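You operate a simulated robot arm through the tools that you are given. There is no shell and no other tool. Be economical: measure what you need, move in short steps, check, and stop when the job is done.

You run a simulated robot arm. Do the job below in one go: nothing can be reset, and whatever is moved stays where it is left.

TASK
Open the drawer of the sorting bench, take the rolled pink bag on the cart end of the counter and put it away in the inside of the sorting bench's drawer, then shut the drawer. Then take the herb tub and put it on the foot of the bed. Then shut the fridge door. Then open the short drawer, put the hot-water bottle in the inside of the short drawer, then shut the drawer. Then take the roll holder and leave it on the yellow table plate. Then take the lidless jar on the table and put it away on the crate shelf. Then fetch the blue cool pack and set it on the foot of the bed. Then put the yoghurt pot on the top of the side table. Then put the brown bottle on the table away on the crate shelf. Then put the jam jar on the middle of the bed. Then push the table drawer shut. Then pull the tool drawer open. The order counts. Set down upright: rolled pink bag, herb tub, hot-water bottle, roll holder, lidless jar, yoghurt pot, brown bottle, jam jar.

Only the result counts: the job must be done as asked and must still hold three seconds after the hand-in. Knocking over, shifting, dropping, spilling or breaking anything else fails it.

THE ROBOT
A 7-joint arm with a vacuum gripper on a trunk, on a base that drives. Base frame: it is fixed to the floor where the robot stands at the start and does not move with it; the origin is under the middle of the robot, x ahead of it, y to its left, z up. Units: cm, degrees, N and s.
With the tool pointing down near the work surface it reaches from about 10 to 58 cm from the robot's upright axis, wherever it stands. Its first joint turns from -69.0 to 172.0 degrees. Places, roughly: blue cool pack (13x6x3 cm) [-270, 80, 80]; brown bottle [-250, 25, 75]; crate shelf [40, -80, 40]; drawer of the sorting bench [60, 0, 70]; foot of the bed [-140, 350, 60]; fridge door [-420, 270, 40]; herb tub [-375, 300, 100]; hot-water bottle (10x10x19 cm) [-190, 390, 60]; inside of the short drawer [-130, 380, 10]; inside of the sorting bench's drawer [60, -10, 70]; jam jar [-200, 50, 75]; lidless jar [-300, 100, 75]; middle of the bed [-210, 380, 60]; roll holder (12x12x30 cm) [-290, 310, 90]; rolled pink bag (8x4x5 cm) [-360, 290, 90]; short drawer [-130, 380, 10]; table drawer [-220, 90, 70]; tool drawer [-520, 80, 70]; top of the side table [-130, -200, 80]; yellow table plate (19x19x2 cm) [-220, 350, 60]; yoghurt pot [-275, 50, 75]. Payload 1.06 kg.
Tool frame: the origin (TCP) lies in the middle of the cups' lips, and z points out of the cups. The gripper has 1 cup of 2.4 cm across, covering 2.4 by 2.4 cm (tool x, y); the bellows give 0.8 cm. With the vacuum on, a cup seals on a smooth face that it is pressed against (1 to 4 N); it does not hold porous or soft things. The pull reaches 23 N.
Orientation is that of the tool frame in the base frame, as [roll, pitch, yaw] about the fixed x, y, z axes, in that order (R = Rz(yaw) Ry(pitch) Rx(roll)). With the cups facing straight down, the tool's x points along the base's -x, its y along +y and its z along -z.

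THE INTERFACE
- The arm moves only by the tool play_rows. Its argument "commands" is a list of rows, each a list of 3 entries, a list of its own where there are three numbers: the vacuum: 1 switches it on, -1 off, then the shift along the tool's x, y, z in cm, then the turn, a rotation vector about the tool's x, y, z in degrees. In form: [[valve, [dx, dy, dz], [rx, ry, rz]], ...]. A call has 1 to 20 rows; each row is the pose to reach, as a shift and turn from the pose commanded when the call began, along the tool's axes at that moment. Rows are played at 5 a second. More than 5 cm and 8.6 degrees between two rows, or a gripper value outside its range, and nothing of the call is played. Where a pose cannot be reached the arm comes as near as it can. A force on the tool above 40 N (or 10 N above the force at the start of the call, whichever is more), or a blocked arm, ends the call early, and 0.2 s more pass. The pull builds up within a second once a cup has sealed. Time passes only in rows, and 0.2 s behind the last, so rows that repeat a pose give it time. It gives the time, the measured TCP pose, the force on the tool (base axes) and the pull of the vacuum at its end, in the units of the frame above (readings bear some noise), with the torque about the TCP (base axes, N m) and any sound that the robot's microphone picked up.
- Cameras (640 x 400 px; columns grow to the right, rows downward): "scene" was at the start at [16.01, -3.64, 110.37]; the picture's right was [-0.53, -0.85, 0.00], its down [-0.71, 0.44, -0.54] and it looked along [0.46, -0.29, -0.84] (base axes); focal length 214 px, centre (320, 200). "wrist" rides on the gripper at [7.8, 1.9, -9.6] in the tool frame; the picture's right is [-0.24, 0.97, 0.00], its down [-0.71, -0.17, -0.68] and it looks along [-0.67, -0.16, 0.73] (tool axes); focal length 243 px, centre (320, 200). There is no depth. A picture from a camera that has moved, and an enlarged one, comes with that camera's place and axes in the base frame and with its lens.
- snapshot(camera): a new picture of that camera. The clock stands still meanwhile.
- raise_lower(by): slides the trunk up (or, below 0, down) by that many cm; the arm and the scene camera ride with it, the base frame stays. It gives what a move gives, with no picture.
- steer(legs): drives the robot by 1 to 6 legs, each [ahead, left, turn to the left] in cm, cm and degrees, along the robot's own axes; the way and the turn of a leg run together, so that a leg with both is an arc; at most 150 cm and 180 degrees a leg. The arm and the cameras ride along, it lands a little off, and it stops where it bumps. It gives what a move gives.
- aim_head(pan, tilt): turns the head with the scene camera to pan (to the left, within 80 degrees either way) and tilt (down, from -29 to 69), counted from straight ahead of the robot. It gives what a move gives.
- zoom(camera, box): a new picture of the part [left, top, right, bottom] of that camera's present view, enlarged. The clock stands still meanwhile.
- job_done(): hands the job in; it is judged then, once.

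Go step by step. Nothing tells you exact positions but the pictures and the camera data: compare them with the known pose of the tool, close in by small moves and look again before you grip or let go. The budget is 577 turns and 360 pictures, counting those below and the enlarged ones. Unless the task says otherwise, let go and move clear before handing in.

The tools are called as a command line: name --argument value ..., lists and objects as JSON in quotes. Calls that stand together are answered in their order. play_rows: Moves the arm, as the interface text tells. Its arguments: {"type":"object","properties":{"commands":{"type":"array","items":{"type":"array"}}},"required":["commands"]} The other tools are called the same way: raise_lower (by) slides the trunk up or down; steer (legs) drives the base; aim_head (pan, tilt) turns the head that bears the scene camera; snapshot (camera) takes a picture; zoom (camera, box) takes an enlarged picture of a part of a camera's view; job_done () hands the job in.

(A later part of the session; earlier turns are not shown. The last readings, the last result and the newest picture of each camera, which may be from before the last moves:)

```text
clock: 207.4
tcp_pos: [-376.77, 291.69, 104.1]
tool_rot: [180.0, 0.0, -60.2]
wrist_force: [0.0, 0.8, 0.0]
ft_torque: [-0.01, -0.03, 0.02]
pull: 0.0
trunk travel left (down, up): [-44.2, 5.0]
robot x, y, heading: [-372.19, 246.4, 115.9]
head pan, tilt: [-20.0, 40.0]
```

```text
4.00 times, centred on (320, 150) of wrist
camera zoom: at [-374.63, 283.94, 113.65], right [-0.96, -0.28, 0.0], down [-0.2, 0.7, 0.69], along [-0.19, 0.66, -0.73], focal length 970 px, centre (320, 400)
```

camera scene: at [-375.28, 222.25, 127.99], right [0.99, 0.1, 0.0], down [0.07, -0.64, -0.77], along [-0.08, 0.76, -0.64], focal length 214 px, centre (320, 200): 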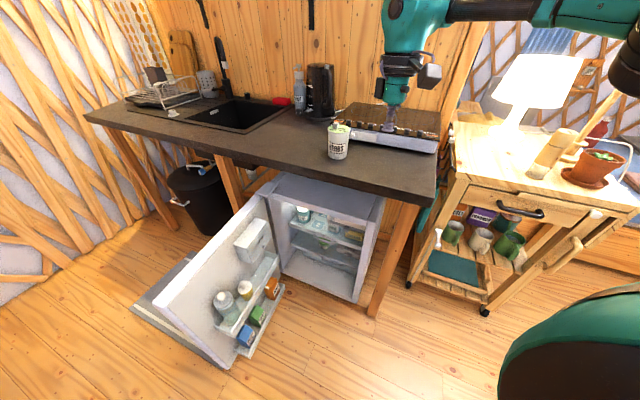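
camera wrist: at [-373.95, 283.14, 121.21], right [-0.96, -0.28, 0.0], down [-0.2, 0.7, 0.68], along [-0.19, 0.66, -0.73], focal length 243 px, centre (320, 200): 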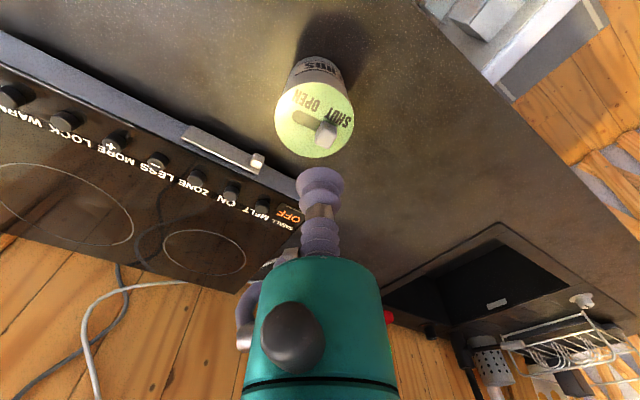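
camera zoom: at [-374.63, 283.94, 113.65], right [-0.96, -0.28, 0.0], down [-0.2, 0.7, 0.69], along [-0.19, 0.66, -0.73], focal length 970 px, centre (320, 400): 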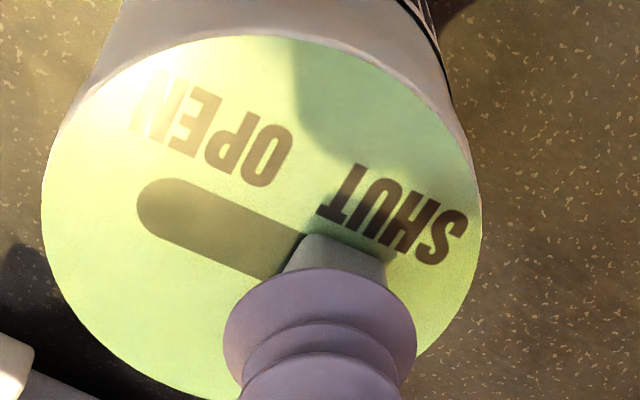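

play_rows --commands '[[-1, [1.0, -1.35, 0], [0, 0, 0]], [-1, [1.0, -1.35, 3], [0, 0, 0]]]'

zoom --camera "wrist" --box '[240, 100, 400, 200]'

```text
clock: 208.0
tcp_pos: [-374.98, 291.58, 101.14]
tool_rot: [179.9, 0.0, -60.1]
wrist_force: [0.1, -0.4, 1.4]
ft_torque: [0.01, 0.02, 0.0]
pull: 0.1
trunk travel left (down, up): [-44.2, 5.0]
robot x, y, heading: [-371.91, 245.76, 116.0]
head pan, tilt: [-20.0, 40.0]
```

```text
4.00 times, centred on (320, 150) of wrist
camera zoom: at [-373.0, 283.77, 110.65], right [-0.96, -0.28, 0.0], down [-0.2, 0.7, 0.68], along [-0.19, 0.66, -0.73], focal length 970 px, centre (320, 400)
```

zoom: 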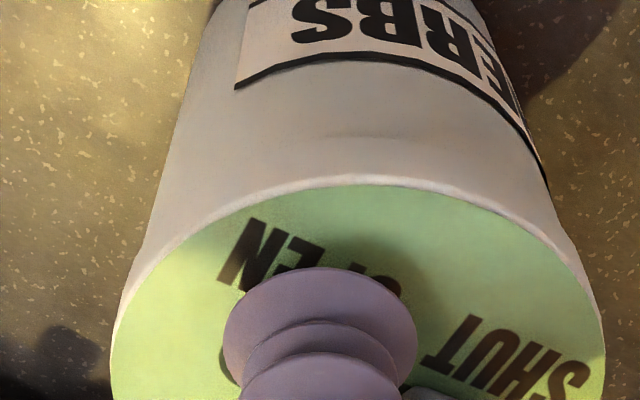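

play_rows --commands '[[1, [-0.5, -0.16, 0.5], [0, 0, 0]], [1, [-0.5, -0.16, 1.5], [0, 0, 0]], [1, [-0.5, -0.16, 2.2], [0, 0, 0]]]'

zoom --camera "wrist" --box '[240, 100, 400, 200]'

```text
clock: 208.8
tcp_pos: [-375.32, 291.98, 99.14]
tool_rot: [179.9, 0.3, -60.2]
wrist_force: [1.2, 0.5, 22.3]
ft_torque: [0.05, 0.09, -0.03]
pull: 22.7
trunk travel left (down, up): [-44.2, 5.0]
robot x, y, heading: [-371.75, 246.19, 116.0]
head pan, tilt: [-20.0, 40.0]
```

```text
4.00 times, centred on (320, 150) of wrist
camera zoom: at [-373.09, 284.22, 108.69], right [-0.96, -0.28, 0.0], down [-0.2, 0.7, 0.69], along [-0.19, 0.66, -0.72], focal length 970 px, centre (320, 400)
```

zoom: 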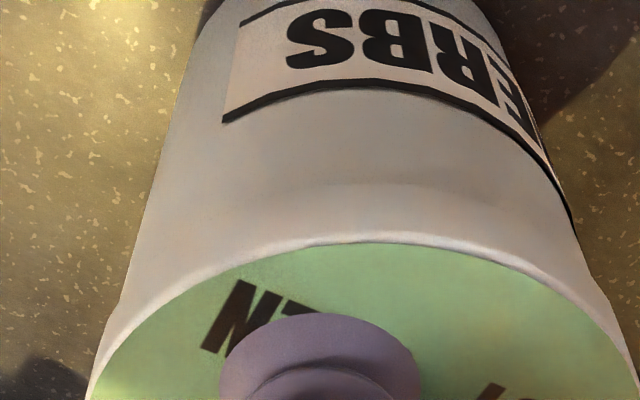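

Sealed on the lid, away from the slider. I'll lift gently.

play_rows --commands '[[1, [0, 0, 0], [0, 0, 0]], [1, [0, 0, -0.7], [0, 0, 0]], [1, [0, 0, -2], [0, 0, 0]], [1, [0, 0, -4], [0, 0, 0]]]'

snapshot --camera "wrist"

snapshot --camera "scene"

```text
clock: 209.8
tcp_pos: [-375.21, 292.04, 102.91]
tool_rot: [180.0, -0.1, -60.1]
wrist_force: [0.1, -0.4, -1.2]
ft_torque: [-0.03, 0.02, -0.02]
pull: 22.4
trunk travel left (down, up): [-44.2, 5.0]
robot x, y, heading: [-371.72, 245.67, 115.6]
head pan, tilt: [-20.0, 40.0]
```

```text
295 pictures are left
camera wrist: at [-373.09, 284.27, 112.45], right [-0.96, -0.28, 0.0], down [-0.2, 0.7, 0.68], along [-0.19, 0.66, -0.73], focal length 243 px, centre (320, 200)
```

wrist: 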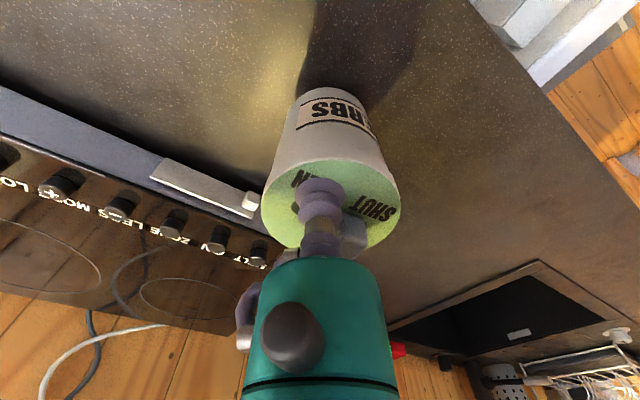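

```text
294 pictures are left
camera scene: at [-374.91, 259.05, 127.98], right [0.99, 0.1, 0.0], down [0.07, -0.64, -0.77], along [-0.08, 0.76, -0.64], focal length 214 px, centre (320, 200)
```

scene: 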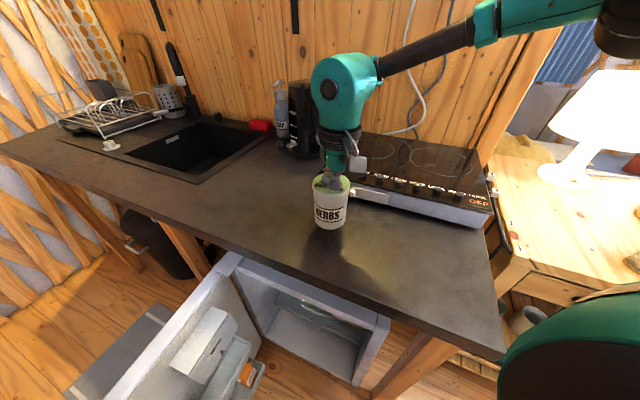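

The tub is held upright. I'll raise it more, back off, and go look at the bed's foot.

play_rows --commands '[[1, [0, 0, -3], [0, 0, 0]], [1, [0, 0, -6], [0, 0, 0]], [1, [0, 0, -8], [0, 0, 0]]]'

steer --legs '[[-42, 0, 0], [0, 0, -60], [0, -60, 0]]'

aim_head --pan -30 --tilt 25

snapshot --camera "scene"

```text
clock: 210.6
tcp_pos: [-375.21, 292.01, 111.12]
tool_rot: [180.0, -0.1, -60.1]
wrist_force: [0.1, 0.0, -1.1]
ft_torque: [0.04, 0.03, 0.0]
pull: 23.1
trunk travel left (down, up): [-44.2, 5.0]
robot x, y, heading: [-371.91, 245.82, 115.8]
head pan, tilt: [-20.0, 40.0]
```

```text
clock: 218.9
tcp_pos: [-264.96, 201.2, 110.94]
tool_rot: [-180.0, -0.1, -119.5]
wrist_force: [0.2, -0.6, -0.9]
ft_torque: [0.01, -0.01, 0.0]
pull: 23.1
trunk travel left (down, up): [-44.2, 5.0]
robot x, y, heading: [-303.05, 175.23, 56.6]
head pan, tilt: [-20.0, 40.0]
```

```text
clock: 219.6
tcp_pos: [-265.04, 201.27, 111.06]
tool_rot: [-180.0, 0.0, -119.6]
wrist_force: [0.6, -0.1, -1.8]
ft_torque: [0.03, 0.02, -0.02]
pull: 23.2
trunk travel left (down, up): [-44.2, 5.0]
robot x, y, heading: [-302.52, 174.95, 56.5]
head pan, tilt: [-30.0, 25.0]
```

```text
293 pictures are left
camera scene: at [-291.96, 183.07, 130.31], right [0.45, -0.89, 0.0], down [-0.38, -0.19, -0.91], along [0.81, 0.41, -0.42], focal length 214 px, centre (320, 200)
```

scene: 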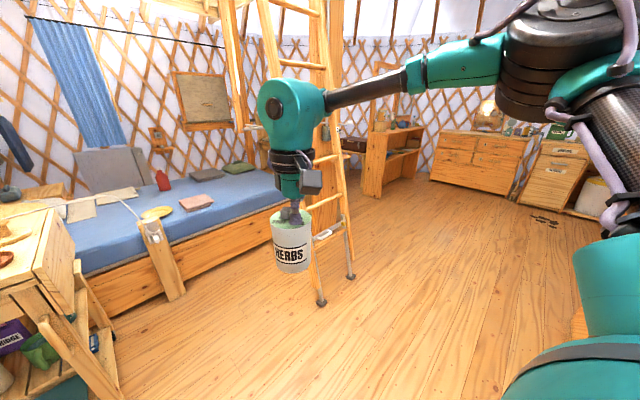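

The bed's front runs at about −15° bearing and the ladder stands clear of it. I'll enter the corridor between cart and ladder facing the bed.

steer --legs '[[0, 0, 18.5], [60, -8, 0], [50, -10, 0]]'

aim_head --pan -45 --tilt 25

snapshot --camera "scene"

aim_head --pan 20 --tilt 40

snapshot --camera "scene"

```text
clock: 226.7
tcp_pos: [-229.49, 313.51, 111.09]
tool_rot: [-180.0, 0.0, -100.9]
wrist_force: [0.0, 0.6, -1.2]
ft_torque: [-0.05, -0.01, 0.01]
pull: 22.6
trunk travel left (down, up): [-44.2, 5.0]
robot x, y, heading: [-256.73, 276.56, 74.8]
head pan, tilt: [-30.0, 25.0]
```

```text
clock: 227.4
tcp_pos: [-229.53, 313.53, 111.01]
tool_rot: [-180.0, 0.0, -101.0]
wrist_force: [0.2, 0.3, -2.1]
ft_torque: [-0.02, 0.01, -0.01]
pull: 22.8
trunk travel left (down, up): [-44.2, 5.0]
robot x, y, heading: [-257.02, 276.31, 74.9]
head pan, tilt: [-45.0, 25.0]
```

```text
292 pictures are left
camera scene: at [-247.76, 285.86, 130.32], right [0.5, -0.87, 0.0], down [-0.37, -0.21, -0.91], along [0.78, 0.45, -0.42], focal length 214 px, centre (320, 200)
```

scene: 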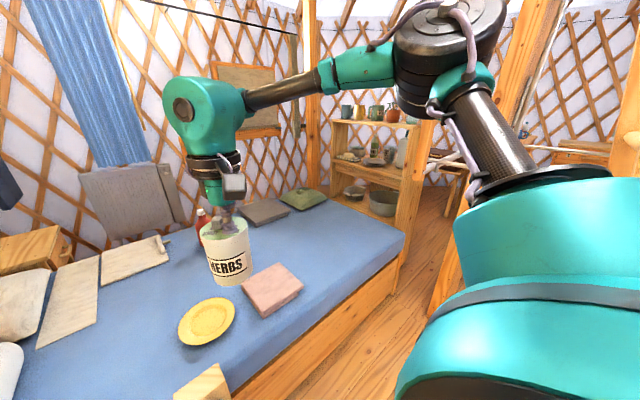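

```text
clock: 228.8
tcp_pos: [-229.44, 313.43, 110.97]
tool_rot: [-180.0, 0.0, -101.1]
wrist_force: [1.1, 0.7, -1.3]
ft_torque: [-0.03, -0.04, 0.01]
pull: 22.4
trunk travel left (down, up): [-44.2, 5.0]
robot x, y, heading: [-257.16, 276.69, 74.9]
head pan, tilt: [20.0, 40.0]
```

```text
291 pictures are left
camera scene: at [-256.48, 289.71, 127.99], right [1.0, 0.09, 0.0], down [0.06, -0.64, -0.77], along [-0.07, 0.76, -0.64], focal length 214 px, centre (320, 200)
```

scene: 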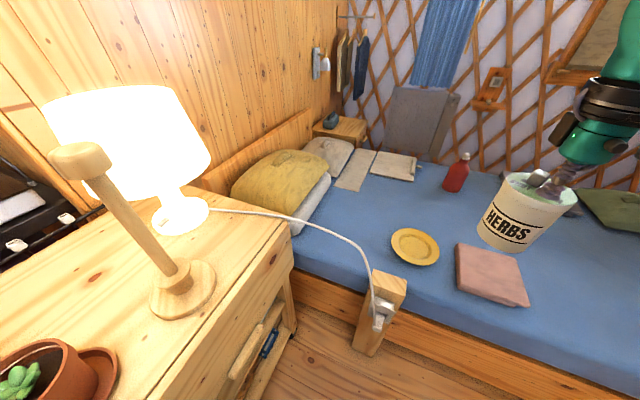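

The foot area of the bed is free in front of the folded cloths. I'll close up to the bed and slide right along it, then check clearances.

steer --legs '[[24, 0, 0], [0, -50, 0]]'

aim_head --pan -50 --tilt 25

snapshot --camera "scene"

snapshot --camera "wrist"

```text
clock: 232.9
tcp_pos: [-185.09, 325.11, 113.19]
tool_rot: [-177.5, 1.6, -100.4]
wrist_force: [-0.9, 0.0, -0.9]
ft_torque: [-0.03, 0.03, 0.01]
pull: 23.0
trunk travel left (down, up): [-44.2, 5.0]
robot x, y, heading: [-207.78, 287.42, 75.8]
head pan, tilt: [20.0, 40.0]
stopped in leg 2: the robot was blocked; the commanded pose is now the measured one
```

```text
clock: 234.3
tcp_pos: [-184.91, 324.96, 112.91]
tool_rot: [-177.4, 1.3, -100.6]
wrist_force: [0.0, -0.8, -0.9]
ft_torque: [-0.03, 0.0, 0.0]
pull: 23.4
trunk travel left (down, up): [-44.2, 5.0]
robot x, y, heading: [-207.56, 287.84, 75.3]
head pan, tilt: [-50.0, 25.0]
```

```text
290 pictures are left
camera scene: at [-203.67, 296.42, 130.85], right [0.43, -0.9, 0.02], down [-0.34, -0.18, -0.92], along [0.84, 0.39, -0.39], focal length 214 px, centre (320, 200)
```

scene: 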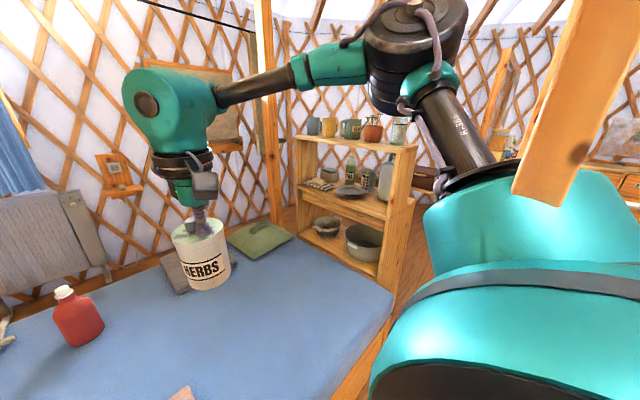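

```text
289 pictures are left
camera wrist: at [-188.88, 317.31, 122.28], right [-0.91, 0.41, -0.04], down [0.27, 0.65, 0.71], along [0.32, 0.63, -0.7], focal length 243 px, centre (320, 200)
```

wrist: 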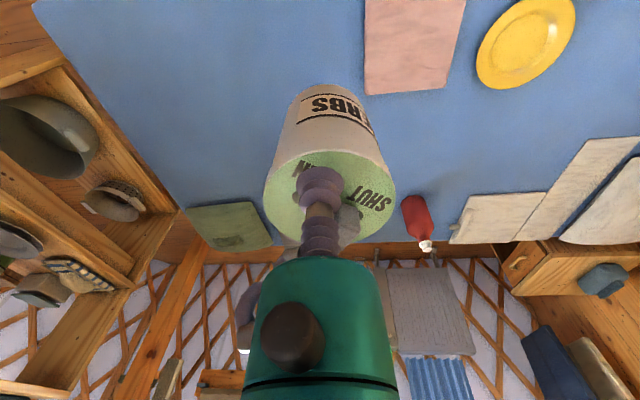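

The robot's shoulder touched the leaning ladder's rail. I'll back off to the left and rethink the approach: the ladder leans inward, so I need to pass under it with the trunk low.

steer --legs '[[0, 20, 0]]'

snapshot --camera "scene"

play_rows --commands '[[1, [0, -2, -2], [-2.5, -1.5, 0]], [1, [0, -4, -4], [-2.5, -1.5, 0]], [1, [0, -6, -7], [-2.5, -1.5, 0]]]'

```text
clock: 235.9
tcp_pos: [-199.35, 329.95, 111.26]
tool_rot: [179.9, 0.4, -100.7]
wrist_force: [-0.2, -0.3, -1.1]
ft_torque: [-0.07, -0.03, -0.02]
pull: 23.2
trunk travel left (down, up): [-44.2, 5.0]
robot x, y, heading: [-226.78, 292.64, 75.3]
head pan, tilt: [-50.0, 25.0]
```

```text
288 pictures are left
camera scene: at [-217.18, 301.6, 130.31], right [0.43, -0.9, 0.0], down [-0.38, -0.18, -0.91], along [0.82, 0.39, -0.42], focal length 214 px, centre (320, 200)
```

scene: 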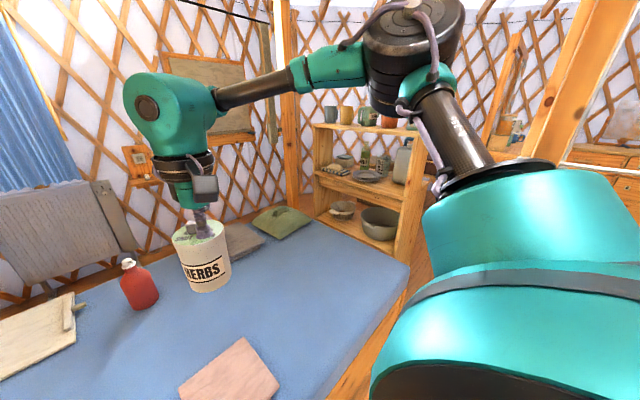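

```text
clock: 236.7
tcp_pos: [-193.28, 328.74, 118.25]
tool_rot: [177.5, 1.9, -100.7]
wrist_force: [-0.7, -0.1, -1.2]
ft_torque: [-0.03, -0.01, 0.01]
pull: 22.8
trunk travel left (down, up): [-44.2, 5.0]
robot x, y, heading: [-226.65, 292.76, 75.5]
head pan, tilt: [-50.0, 25.0]
```

The arm can be held high, so I'll lower the trunk fully and pass under the ladder with the head low. First I'll straighten the tool and shift it clear of the pink cloth.

play_rows --commands '[[1, [0, -3, -1], [1.2, 0.8, 0]], [1, [0, -6, -2], [2.5, 1.5, 0]], [1, [0, -9, -3], [2.5, 1.5, 0]]]'

```text
clock: 237.5
tcp_pos: [-184.25, 327.03, 120.84]
tool_rot: [-180.0, 0.3, -100.7]
wrist_force: [-0.1, -0.4, -0.7]
ft_torque: [-0.03, 0.03, 0.0]
pull: 23.2
trunk travel left (down, up): [-44.2, 5.0]
robot x, y, heading: [-226.75, 292.76, 75.1]
head pan, tilt: [-50.0, 25.0]
```

raise_lower --by -41

snapshot --camera "wrist"

aim_head --pan -60 --tilt 0

snapshot --camera "scene"

```text
refused: -41 is not a number from -40 to 40
```

```text
287 pictures are left
camera wrist: at [-187.71, 319.59, 130.32], right [-0.91, 0.41, 0.0], down [0.3, 0.66, 0.69], along [0.28, 0.63, -0.73], focal length 243 px, centre (320, 200)
```

wrist: 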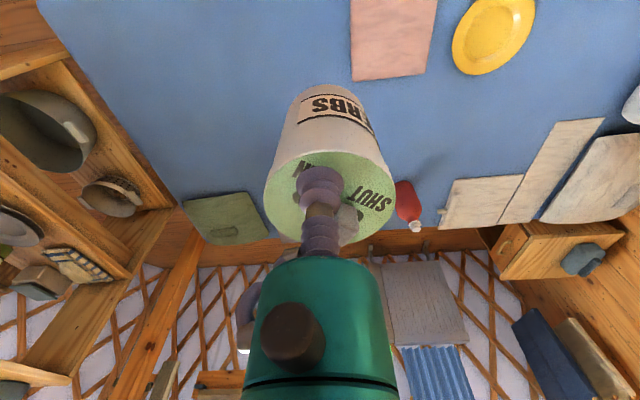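

```text
clock: 238.4
tcp_pos: [-184.45, 327.05, 120.82]
tool_rot: [-179.9, 0.3, -100.6]
wrist_force: [0.0, 0.1, -1.4]
ft_torque: [-0.01, 0.0, 0.02]
pull: 22.9
trunk travel left (down, up): [-44.2, 5.0]
robot x, y, heading: [-226.75, 292.29, 75.3]
head pan, tilt: [-60.0, 0.0]
```

```text
286 pictures are left
camera scene: at [-216.75, 300.01, 134.35], right [0.26, -0.96, 0.0], down [0.0, 0.0, -1.0], along [0.96, 0.26, 0.0], focal length 214 px, centre (320, 200)
```

scene: 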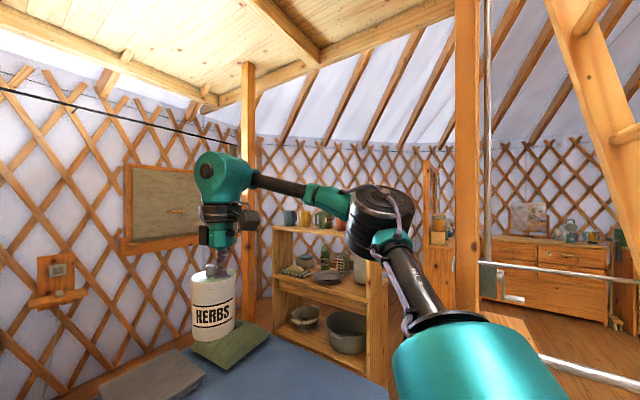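

aim_head --pan -80 --tilt 45

snapshot --camera "scene"

aim_head --pan -20 --tilt 69

snapshot --camera "scene"

```text
clock: 239.5
tcp_pos: [-184.44, 327.09, 120.86]
tool_rot: [179.9, 0.3, -100.7]
wrist_force: [0.2, -0.8, -1.6]
ft_torque: [-0.01, 0.0, -0.02]
pull: 22.7
trunk travel left (down, up): [-44.2, 5.0]
robot x, y, heading: [-226.76, 292.88, 75.4]
head pan, tilt: [-80.0, 45.0]
```

```text
285 pictures are left
camera scene: at [-217.33, 296.97, 127.27], right [-0.08, -1.0, 0.0], down [-0.7, 0.06, -0.71], along [0.71, -0.06, -0.71], focal length 214 px, centre (320, 200)
```

scene: 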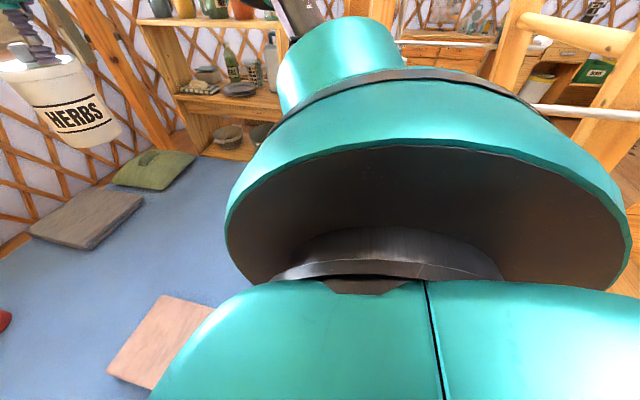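

```text
clock: 240.8
tcp_pos: [-184.39, 327.07, 120.85]
tool_rot: [-179.9, 0.3, -100.7]
wrist_force: [-0.2, 0.1, -1.5]
ft_torque: [-0.02, -0.01, 0.0]
pull: 23.0
trunk travel left (down, up): [-44.2, 5.0]
robot x, y, heading: [-226.48, 292.37, 75.4]
head pan, tilt: [-20.0, 68.8]
```

```text
284 pictures are left
camera scene: at [-222.25, 302.22, 124.38], right [0.82, -0.57, 0.0], down [-0.53, -0.77, -0.36], along [0.21, 0.3, -0.93], focal length 214 px, centre (320, 200)
```

scene: 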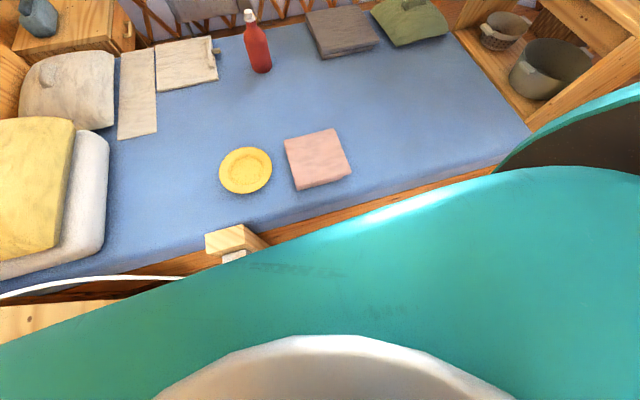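

The shoulder touched the ladder rail earlier; there is more room with the trunk low and closer to the bed. I'll lower the trunk now.

raise_lower --by -40

snapshot --camera "scene"

snapshot --camera "wrist"

```text
clock: 244.6
tcp_pos: [-184.41, 327.02, 80.86]
tool_rot: [-180.0, 0.3, -100.7]
wrist_force: [-0.1, 0.3, -0.5]
ft_torque: [-0.03, 0.0, 0.02]
pull: 22.5
trunk travel left (down, up): [-4.2, 45.0]
robot x, y, heading: [-226.72, 292.71, 75.5]
head pan, tilt: [-20.0, 68.8]
```

```text
283 pictures are left
camera scene: at [-218.93, 314.93, 81.61], right [0.82, -0.57, 0.0], down [-0.53, -0.77, -0.36], along [0.21, 0.3, -0.93], focal length 214 px, centre (320, 200)
```

scene: 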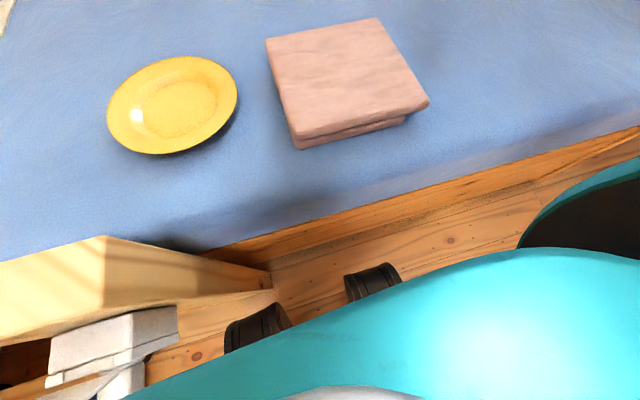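

```text
282 pictures are left
camera wrist: at [-187.88, 319.52, 90.4], right [-0.91, 0.41, 0.0], down [0.3, 0.66, 0.69], along [0.28, 0.63, -0.72], focal length 243 px, centre (320, 200)
```

wrist: 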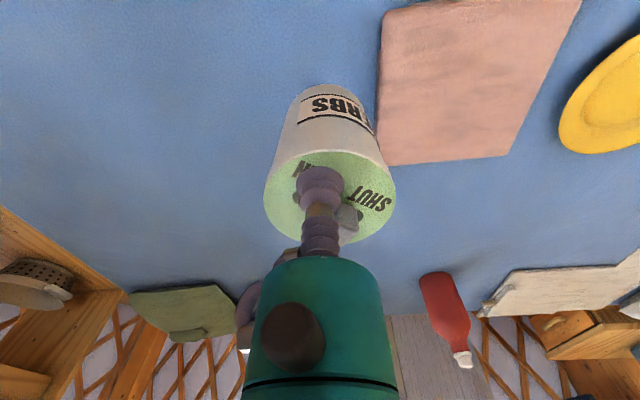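

Wheels are about 14 cm from the bed front, so I can move 10 cm closer, then slide right beneath the ladder in stages.

steer --legs '[[9, 0, 0]]'

steer --legs '[[0, -25, 0]]'

aim_head --pan -70 --tilt 0

snapshot --camera "scene"

```text
clock: 245.9
tcp_pos: [-181.66, 333.75, 80.9]
tool_rot: [-179.9, 0.3, -100.9]
wrist_force: [0.3, -0.4, -1.3]
ft_torque: [-0.03, -0.04, 0.03]
pull: 22.8
trunk travel left (down, up): [-4.2, 45.0]
robot x, y, heading: [-223.94, 299.3, 75.5]
head pan, tilt: [-20.0, 68.8]
stopped in leg 1: the robot was blocked; the commanded pose is now the measured one
```

```text
clock: 247.7
tcp_pos: [-157.41, 327.25, 80.9]
tool_rot: [-180.0, 0.3, -100.8]
wrist_force: [-0.1, -0.3, -1.0]
ft_torque: [-0.04, 0.0, -0.02]
pull: 22.9
trunk travel left (down, up): [-4.2, 45.0]
robot x, y, heading: [-199.77, 293.07, 75.1]
head pan, tilt: [-20.0, 68.8]
```

```text
clock: 249.1
tcp_pos: [-157.44, 327.48, 80.88]
tool_rot: [-180.0, 0.3, -100.8]
wrist_force: [0.3, 0.0, -0.8]
ft_torque: [-0.02, -0.02, -0.01]
pull: 22.7
trunk travel left (down, up): [-4.2, 45.0]
robot x, y, heading: [-199.75, 292.85, 75.3]
head pan, tilt: [-70.0, 0.0]
```

```text
281 pictures are left
camera scene: at [-186.14, 311.58, 91.59], right [0.09, -1.0, 0.0], down [0.0, 0.0, -1.0], along [1.0, 0.09, 0.0], focal length 214 px, centre (320, 200)
```

scene: 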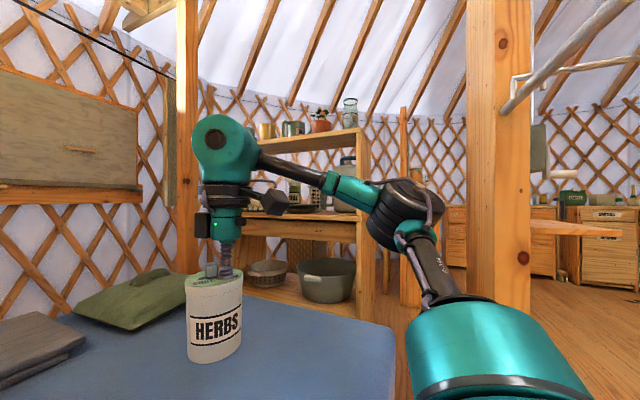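

steer --legs '[[0, -15, 0]]'

steer --legs '[[5, 0, 0]]'

aim_head --pan -30 --tilt 40

snapshot --camera "scene"

```text
clock: 250.5
tcp_pos: [-143.04, 323.56, 80.87]
tool_rot: [-180.0, 0.4, -100.7]
wrist_force: [0.2, -0.6, -1.0]
ft_torque: [-0.01, -0.05, 0.04]
pull: 22.5
trunk travel left (down, up): [-4.2, 45.0]
robot x, y, heading: [-185.03, 289.34, 75.2]
head pan, tilt: [-70.0, 0.0]
```

```text
clock: 251.4
tcp_pos: [-142.51, 325.11, 80.78]
tool_rot: [180.0, 0.2, -100.9]
wrist_force: [0.3, -0.2, -1.4]
ft_torque: [-0.03, 0.0, 0.0]
pull: 23.3
trunk travel left (down, up): [-4.2, 45.0]
robot x, y, heading: [-184.73, 290.74, 75.2]
head pan, tilt: [-70.0, 0.0]
stopped in leg 1: the robot was blocked; the commanded pose is now the measured one
```

```text
clock: 252.4
tcp_pos: [-142.48, 325.06, 80.83]
tool_rot: [-180.0, 0.2, -100.8]
wrist_force: [-0.1, 0.4, -1.5]
ft_torque: [-0.03, -0.01, 0.03]
pull: 22.5
trunk travel left (down, up): [-4.2, 45.0]
robot x, y, heading: [-184.65, 290.86, 75.0]
head pan, tilt: [-30.0, 40.0]
```

```text
280 pictures are left
camera scene: at [-174.25, 314.44, 85.23], right [0.71, -0.7, 0.0], down [-0.45, -0.46, -0.77], along [0.54, 0.54, -0.64], focal length 214 px, centre (320, 200)
```

scene: 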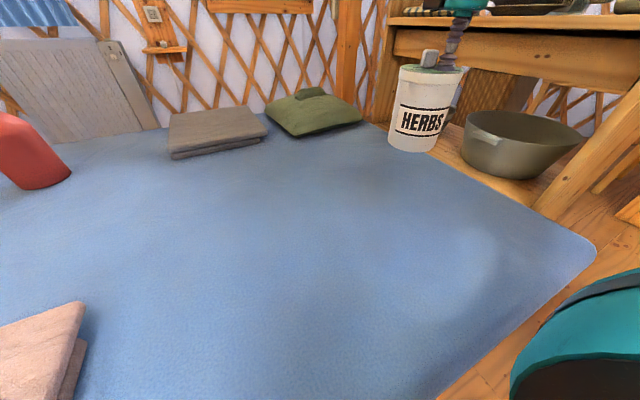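

play_rows --commands '[[1, [-1, 4, 0], [0, 0, 0]], [1, [-3, 8, 0], [0, 0, 0]], [1, [-5, 12, 0], [0, 0, 0]], [1, [-8, 12, 0], [0, 0, 0]], [1, [-10, 12, 0], [0, 0, 0]]]'

steer --legs '[[0, -9, 0]]'

snapshot --camera "scene"

```text
clock: 253.6
tcp_pos: [-152.46, 337.19, 80.77]
tool_rot: [180.0, 0.2, -100.8]
wrist_force: [-1.0, 0.0, -1.1]
ft_torque: [-0.01, -0.02, -0.01]
pull: 22.5
trunk travel left (down, up): [-4.2, 45.0]
robot x, y, heading: [-184.73, 290.8, 75.2]
head pan, tilt: [-30.0, 40.0]
```

```text
clock: 254.7
tcp_pos: [-143.98, 334.49, 80.79]
tool_rot: [-180.0, 0.2, -100.7]
wrist_force: [0.2, -1.2, -1.1]
ft_torque: [-0.07, -0.01, 0.02]
pull: 22.3
trunk travel left (down, up): [-4.2, 45.0]
robot x, y, heading: [-176.26, 288.38, 75.3]
head pan, tilt: [-30.0, 40.0]
```

```text
279 pictures are left
camera scene: at [-165.81, 311.74, 85.22], right [0.71, -0.7, 0.0], down [-0.45, -0.46, -0.77], along [0.54, 0.55, -0.64], focal length 214 px, centre (320, 200)
```

scene: 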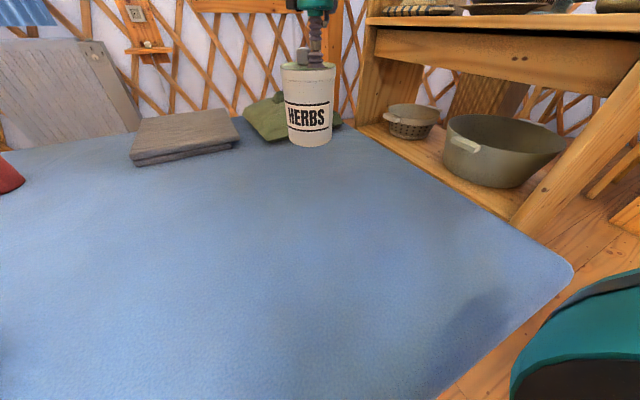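

play_rows --commands '[[1, [-1, 0, 3], [0, 0, 0]], [1, [-2, 0, 6], [0, 0, 0]], [1, [-3, 0, 8], [0, 0, 0]]]'

play_rows --commands '[[1, [0, 0, 0.7], [0, 0, 0]], [1, [0, 0, 1.4], [0, 0, 0]], [1, [0, 0, 2.1], [0, 0, 0]], [1, [0, 0, 2.8], [0, 0, 0]], [1, [0, 0, 3.5], [0, 0, 0]]]'

snapshot --camera "scene"

```text
clock: 255.5
tcp_pos: [-143.49, 337.28, 72.78]
tool_rot: [-179.9, 0.2, -100.6]
wrist_force: [0.2, 0.3, -1.0]
ft_torque: [-0.02, -0.01, -0.02]
pull: 23.1
trunk travel left (down, up): [-4.2, 45.0]
robot x, y, heading: [-176.36, 287.7, 75.2]
head pan, tilt: [-30.0, 40.0]
```

```text
clock: 256.7
tcp_pos: [-143.34, 337.53, 69.3]
tool_rot: [-180.0, 0.2, -100.5]
wrist_force: [-1.1, 0.1, -1.4]
ft_torque: [-0.01, -0.01, 0.0]
pull: 22.4
trunk travel left (down, up): [-4.2, 45.0]
robot x, y, heading: [-176.12, 288.22, 75.5]
head pan, tilt: [-30.0, 40.0]
```

```text
278 pictures are left
camera scene: at [-165.81, 311.73, 85.22], right [0.71, -0.7, 0.0], down [-0.45, -0.46, -0.77], along [0.54, 0.55, -0.64], focal length 214 px, centre (320, 200)
```

scene: 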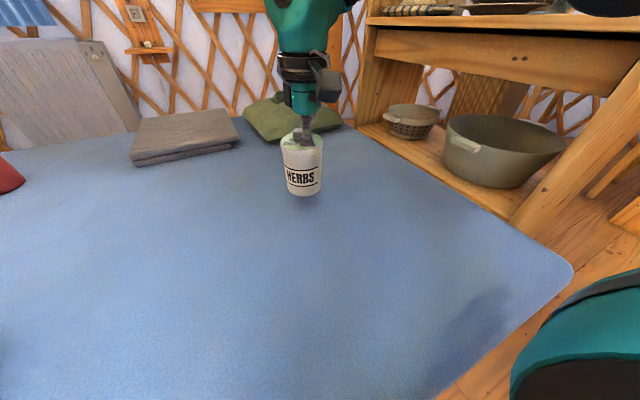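

play_rows --commands '[[1, [0, 0, 0.6], [0, 0, 0]], [1, [0, 0, 1.2], [0, 0, 0]], [1, [0, 0, 1.8], [0, 0, 0]], [1, [0, 0, 2.4], [0, 0, 0]], [1, [0, 0, 3], [0, 0, 0]], [1, [0, 0, 3.6], [0, 0, 0]], [1, [0, 0, 4.2], [0, 0, 0]], [1, [0, 0, 4.8], [0, 0, 0]], [1, [0, 0, 5.4], [0, 0, 0]], [1, [0, 0, 6], [0, 0, 0]]]'

snapshot --camera "scene"

```text
clock: 258.9
tcp_pos: [-143.45, 337.57, 64.14]
tool_rot: [179.9, 0.9, -100.9]
wrist_force: [2.0, -7.1, 17.9]
ft_torque: [0.11, -0.01, 0.01]
pull: 22.9
trunk travel left (down, up): [-4.2, 45.0]
robot x, y, heading: [-176.42, 288.07, 75.3]
head pan, tilt: [-30.0, 40.0]
stopped in row 10: the force on the tool passed its limit (the readings are from after the stop); the commanded pose is now the measured one
```

```text
277 pictures are left
camera scene: at [-165.83, 311.58, 85.27], right [0.71, -0.7, 0.0], down [-0.45, -0.46, -0.77], along [0.54, 0.55, -0.64], focal length 214 px, centre (320, 200)
```

scene: 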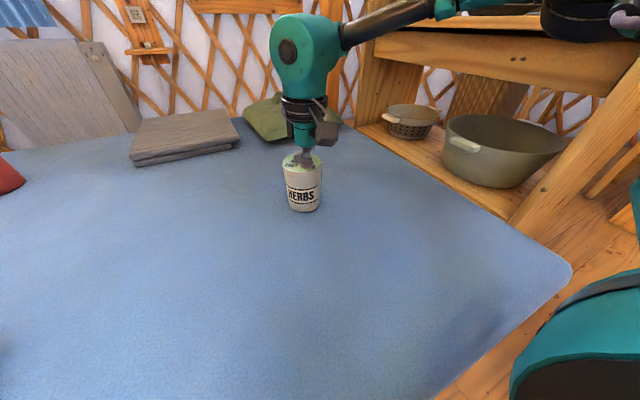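

The tub stands on the mattress (bed top z≈53). I'll release and lift off.

play_rows --commands '[[-1, [0, 0, -0.3], [0, 0, 0]], [-1, [0, 0, -0.3], [0, 0, 0]], [-1, [0, 0, -0.3], [0, 0, 0]], [-1, [0, 0, -0.3], [0, 0, 0]], [-1, [0, 0, -0.3], [0, 0, 0]], [-1, [0, 0, -1], [0, 0, 0]], [-1, [0, 0, -3], [0, 0, 0]], [-1, [0, 0, -7], [0, 0, 0]], [-1, [0, 0, -11], [0, 0, 0]]]'

snapshot --camera "scene"

snapshot --camera "wrist"

```text
clock: 260.9
tcp_pos: [-143.49, 337.62, 74.93]
tool_rot: [179.9, 0.6, -100.9]
wrist_force: [-1.3, -0.5, 0.6]
ft_torque: [0.0, 0.01, -0.02]
pull: 0.0
trunk travel left (down, up): [-4.2, 45.0]
robot x, y, heading: [-176.33, 288.12, 75.5]
head pan, tilt: [-30.0, 40.0]
```

```text
276 pictures are left
camera scene: at [-165.79, 311.73, 85.22], right [0.71, -0.7, 0.0], down [-0.45, -0.46, -0.77], along [0.54, 0.55, -0.64], focal length 214 px, centre (320, 200)
```

scene: 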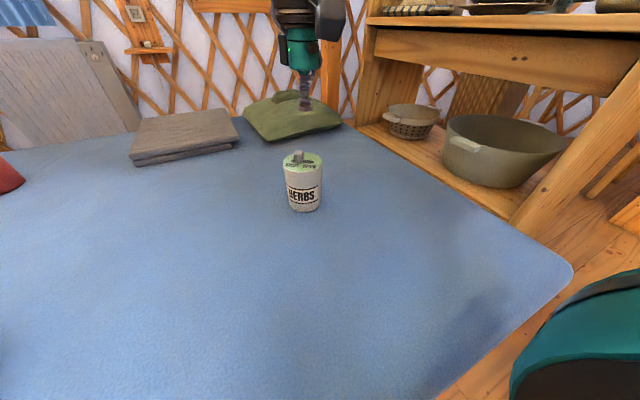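

```text
275 pictures are left
camera wrist: at [-146.87, 329.96, 84.38], right [-0.91, 0.41, 0.0], down [0.3, 0.66, 0.69], along [0.28, 0.63, -0.72], focal length 243 px, centre (320, 200)
```

wrist: 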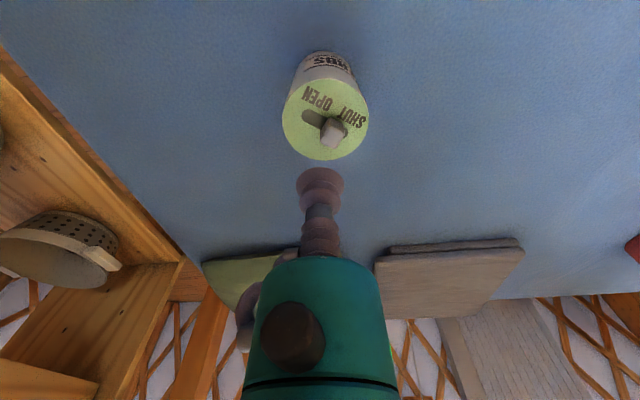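

The herb tub stands at the foot of the bed with its slider still at SHUT. I'll leave the way I came, and look at the bed front for the short drawer on the way.

play_rows --commands '[[-1, [2, 0, -3], [0, 0, 0]], [-1, [5, 0, -5], [0, 0, 0]], [-1, [9, 0, -7], [0, 0, 0]]]'

steer --legs '[[0, 40, 0], [-30, 33, 0], [-45, 0, 0]]'

aim_head --pan -50 --tilt 25

snapshot --camera "scene"

```text
clock: 261.7
tcp_pos: [-145.21, 328.56, 81.78]
tool_rot: [179.9, 0.7, -100.9]
wrist_force: [0.0, 0.2, 0.1]
ft_torque: [-0.01, 0.01, -0.01]
pull: 0.1
trunk travel left (down, up): [-4.2, 45.0]
robot x, y, heading: [-176.39, 287.89, 75.4]
head pan, tilt: [-30.0, 40.0]
```

```text
clock: 268.8
tcp_pos: [-234.4, 274.77, 81.72]
tool_rot: [179.9, 0.6, -101.3]
wrist_force: [0.1, -0.4, -0.2]
ft_torque: [0.02, 0.0, -0.01]
pull: 0.2
trunk travel left (down, up): [-4.2, 45.0]
robot x, y, heading: [-265.73, 234.23, 74.8]
head pan, tilt: [-30.0, 40.0]
```

```text
clock: 269.7
tcp_pos: [-234.57, 274.81, 81.89]
tool_rot: [180.0, 0.6, -101.4]
wrist_force: [0.2, 0.0, 0.6]
ft_torque: [-0.01, -0.01, -0.02]
pull: 0.1
trunk travel left (down, up): [-4.2, 45.0]
robot x, y, heading: [-266.15, 234.26, 74.9]
head pan, tilt: [-50.0, 25.0]
```

```text
274 pictures are left
camera scene: at [-252.91, 255.95, 87.55], right [0.42, -0.91, 0.0], down [-0.38, -0.18, -0.91], along [0.82, 0.38, -0.42], focal length 214 px, centre (320, 200)
```

scene: 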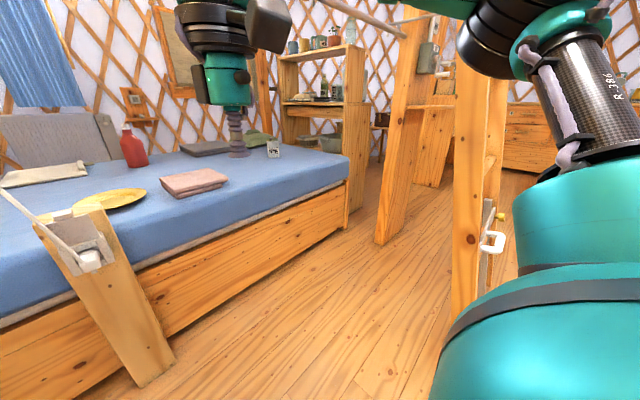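

zoom --camera "scene" --box '[120, 140, 440, 340]'

zoom --camera "scene" --box '[420, 0, 640, 330]'

```text
2.00 times, centred on (280, 240) of scene
camera zoom: at [-252.91, 255.95, 87.55], right [0.42, -0.91, 0.0], down [-0.38, -0.18, -0.91], along [0.82, 0.38, -0.42], focal length 429 px, centre (400, 120)
```

zoom: 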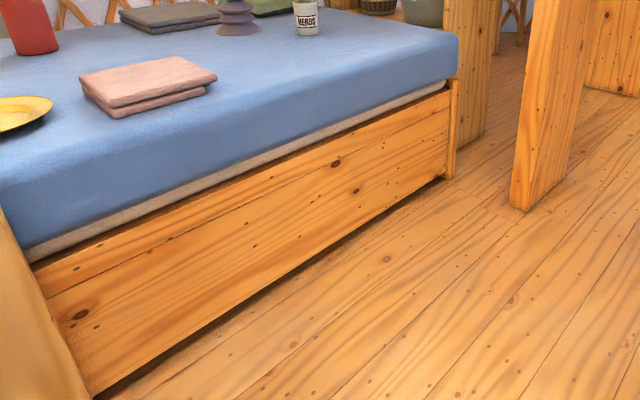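

```text
1.21 times, centred on (530, 165) of scene
camera zoom: at [-252.91, 255.95, 87.55], right [0.42, -0.91, 0.0], down [-0.38, -0.18, -0.91], along [0.82, 0.38, -0.42], focal length 260 px, centre (66, 242)
```

zoom: 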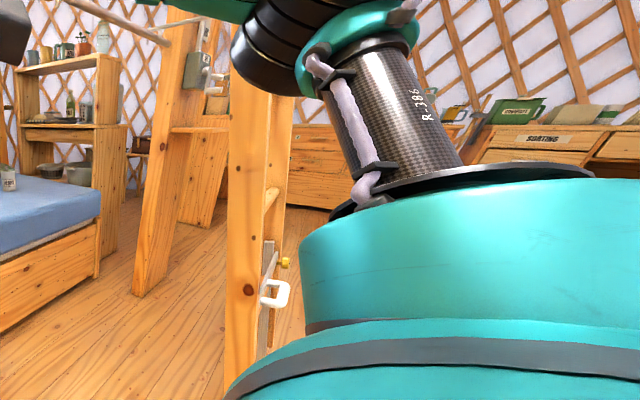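

The bed front has no visible handle; I'll study the short drawer later. Next is the fridge door: I'll drive around to its front.

steer --legs '[[-60, 0, 0], [0, 105, 0], [0, 0, 60]]'

raise_lower --by 20

aim_head --pan -25 --tilt 40

snapshot --camera "scene"

```text
clock: 280.7
tcp_pos: [-402.17, 252.17, 81.8]
tool_rot: [179.9, 0.7, -41.4]
wrist_force: [0.3, 0.3, 0.1]
ft_torque: [0.01, 0.01, 0.03]
pull: 0.1
trunk travel left (down, up): [-4.2, 45.0]
robot x, y, heading: [-383.38, 204.61, 134.8]
head pan, tilt: [-50.0, 25.0]
```

```text
clock: 282.9
tcp_pos: [-402.1, 252.29, 101.74]
tool_rot: [179.9, 0.6, -41.5]
wrist_force: [0.7, -0.2, -0.2]
ft_torque: [0.03, -0.01, -0.01]
pull: 0.0
trunk travel left (down, up): [-24.2, 25.0]
robot x, y, heading: [-383.14, 205.15, 134.8]
head pan, tilt: [-50.0, 25.0]
```

```text
clock: 283.8
tcp_pos: [-402.01, 252.3, 101.75]
tool_rot: [179.9, 0.6, -41.5]
wrist_force: [-0.3, 0.4, -0.6]
ft_torque: [-0.01, 0.04, 0.02]
pull: 0.0
trunk travel left (down, up): [-24.2, 25.0]
robot x, y, heading: [-383.32, 204.95, 134.8]
head pan, tilt: [-25.0, 40.0]
```

```text
271 pictures are left
camera scene: at [-394.08, 220.94, 107.07], right [0.94, 0.34, 0.0], down [0.22, -0.6, -0.77], along [-0.26, 0.72, -0.64], focal length 214 px, centre (320, 200)
```

scene: 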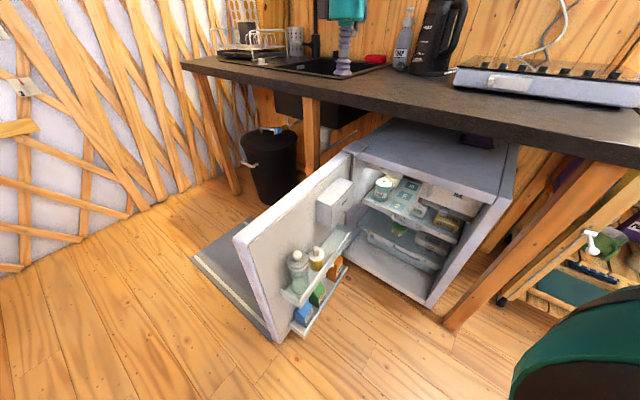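

Door: hinge at (-407,289), free end at (-420,243), height 72. I'll bring the gripper down on the door's outer (west) side, then sweep it shut by driving.

steer --legs '[[22.5, 26, 0]]'

snapshot --camera "scene"

snapshot --camera "wrist"

```text
clock: 286.0
tcp_pos: [-436.32, 249.72, 101.83]
tool_rot: [179.8, 0.5, -41.5]
wrist_force: [-0.3, 0.0, 0.3]
ft_torque: [0.01, 0.03, -0.02]
pull: 0.1
trunk travel left (down, up): [-24.2, 25.0]
robot x, y, heading: [-417.19, 202.11, 134.8]
head pan, tilt: [-25.0, 40.0]
```

```text
270 pictures are left
camera scene: at [-428.28, 218.48, 107.06], right [0.94, 0.34, 0.0], down [0.22, -0.6, -0.77], along [-0.26, 0.72, -0.64], focal length 214 px, centre (320, 200)
```

scene: 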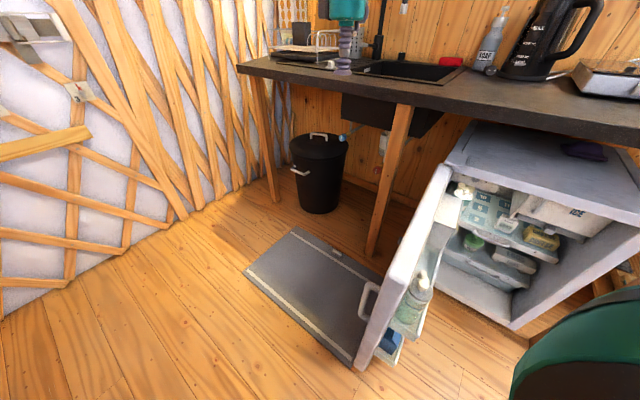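

```text
269 pictures are left
camera wrist: at [-431.73, 243.03, 111.27], right [-0.82, -0.57, 0.0], down [-0.41, 0.59, 0.69], along [-0.4, 0.57, -0.72], focal length 243 px, centre (320, 200)
```

wrist: 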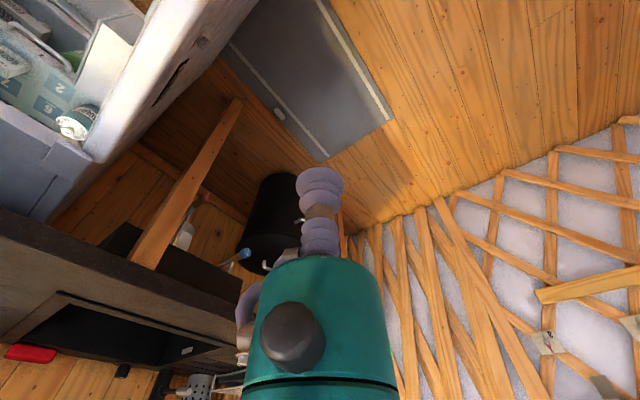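

play_rows --commands '[[-1, [0, 0, 4.5], [0, 0, 0]], [-1, [0, 0, 9], [0, 0, 0]], [-1, [0, 0, 13.5], [0, 0, 0]], [-1, [0, 0, 18], [0, 0, 0]], [-1, [0, 0, 22.5], [0, 0, 0]], [-1, [0, 0, 27], [0, 0, 0]], [-1, [0, 0, 31.5], [0, 0, 0]]]'

raise_lower --by -24

aim_head --pan -40 --tilt 35

snapshot --camera "scene"

```text
clock: 287.6
tcp_pos: [-436.63, 250.02, 70.14]
tool_rot: [179.9, 0.7, -41.3]
wrist_force: [-0.6, 0.2, -0.3]
ft_torque: [0.03, 0.02, -0.03]
pull: 0.0
trunk travel left (down, up): [-24.2, 25.0]
robot x, y, heading: [-417.25, 202.44, 134.7]
head pan, tilt: [-25.0, 40.0]
```

```text
clock: 290.1
tcp_pos: [-436.64, 250.07, 46.34]
tool_rot: [179.9, 0.6, -41.5]
wrist_force: [-0.7, 0.3, -0.1]
ft_torque: [-0.01, 0.0, 0.0]
pull: 0.0
trunk travel left (down, up): [-0.2, 49.0]
robot x, y, heading: [-417.45, 202.86, 134.8]
head pan, tilt: [-25.0, 40.0]
```

```text
clock: 290.9
tcp_pos: [-436.55, 249.8, 46.28]
tool_rot: [179.9, 0.5, -41.4]
wrist_force: [-1.0, 0.3, 0.6]
ft_torque: [-0.01, -0.02, -0.02]
pull: 0.0
trunk travel left (down, up): [-0.2, 49.0]
robot x, y, heading: [-417.33, 202.36, 134.8]
head pan, tilt: [-40.0, 35.0]
```

```text
268 pictures are left
camera scene: at [-431.34, 224.51, 83.1], right [1.0, 0.08, 0.0], down [0.05, -0.57, -0.82], along [-0.07, 0.82, -0.57], focal length 214 px, centre (320, 200)
```

scene: 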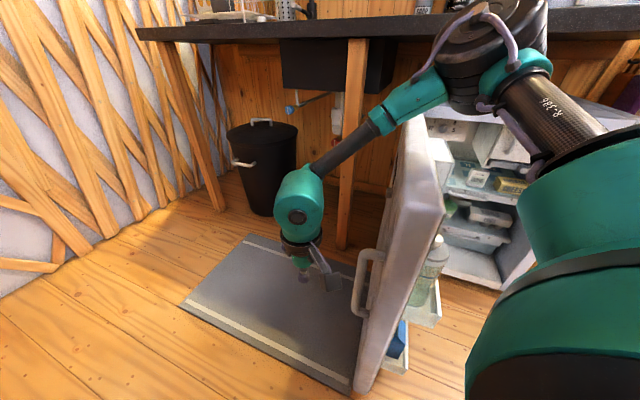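

The forearm slopes down over the door top; I'll raise the tool about 11 cm to keep it level above the door while the gripper body pushes.

play_rows --commands '[[-1, [0, 0, -4], [0, 0, 0]], [-1, [0, 0, -8], [0, 0, 0]], [-1, [0, 0, -11], [0, 0, 0]]]'

snapshot --camera "scene"

```text
clock: 291.7
tcp_pos: [-436.54, 249.82, 57.44]
tool_rot: [180.0, 0.5, -41.4]
wrist_force: [0.6, 0.1, -0.1]
ft_torque: [-0.01, 0.01, -0.01]
pull: 0.1
trunk travel left (down, up): [-0.2, 49.0]
robot x, y, heading: [-417.46, 202.06, 134.7]
head pan, tilt: [-40.0, 35.0]
```

```text
267 pictures are left
camera scene: at [-431.34, 224.52, 83.1], right [1.0, 0.08, 0.0], down [0.05, -0.57, -0.82], along [-0.07, 0.82, -0.57], focal length 214 px, centre (320, 200)
```

scene: 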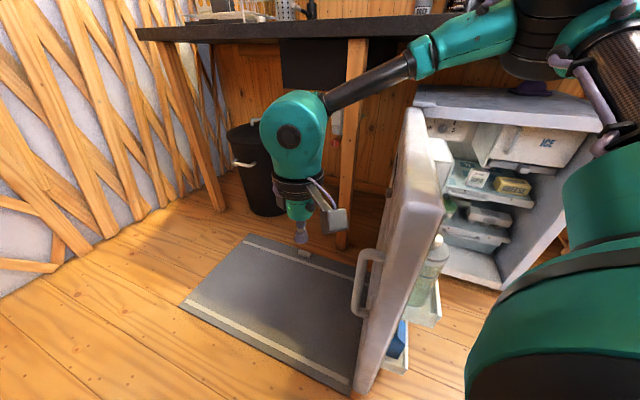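

steer --legs '[[-14, -14, 0]]'

snapshot --camera "scene"

```text
clock: 293.3
tcp_pos: [-416.75, 249.92, 57.33]
tool_rot: [-180.0, 0.6, -41.4]
wrist_force: [0.9, 0.2, 0.0]
ft_torque: [0.01, 0.01, 0.0]
pull: 0.0
trunk travel left (down, up): [-0.2, 49.0]
robot x, y, heading: [-397.18, 202.43, 134.7]
head pan, tilt: [-40.0, 35.0]
```

```text
266 pictures are left
camera scene: at [-411.68, 224.54, 83.1], right [1.0, 0.08, 0.0], down [0.05, -0.57, -0.82], along [-0.07, 0.82, -0.57], focal length 214 px, centre (320, 200)
```

scene: 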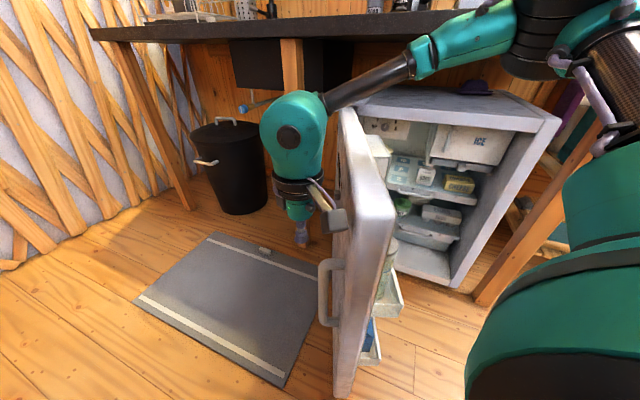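

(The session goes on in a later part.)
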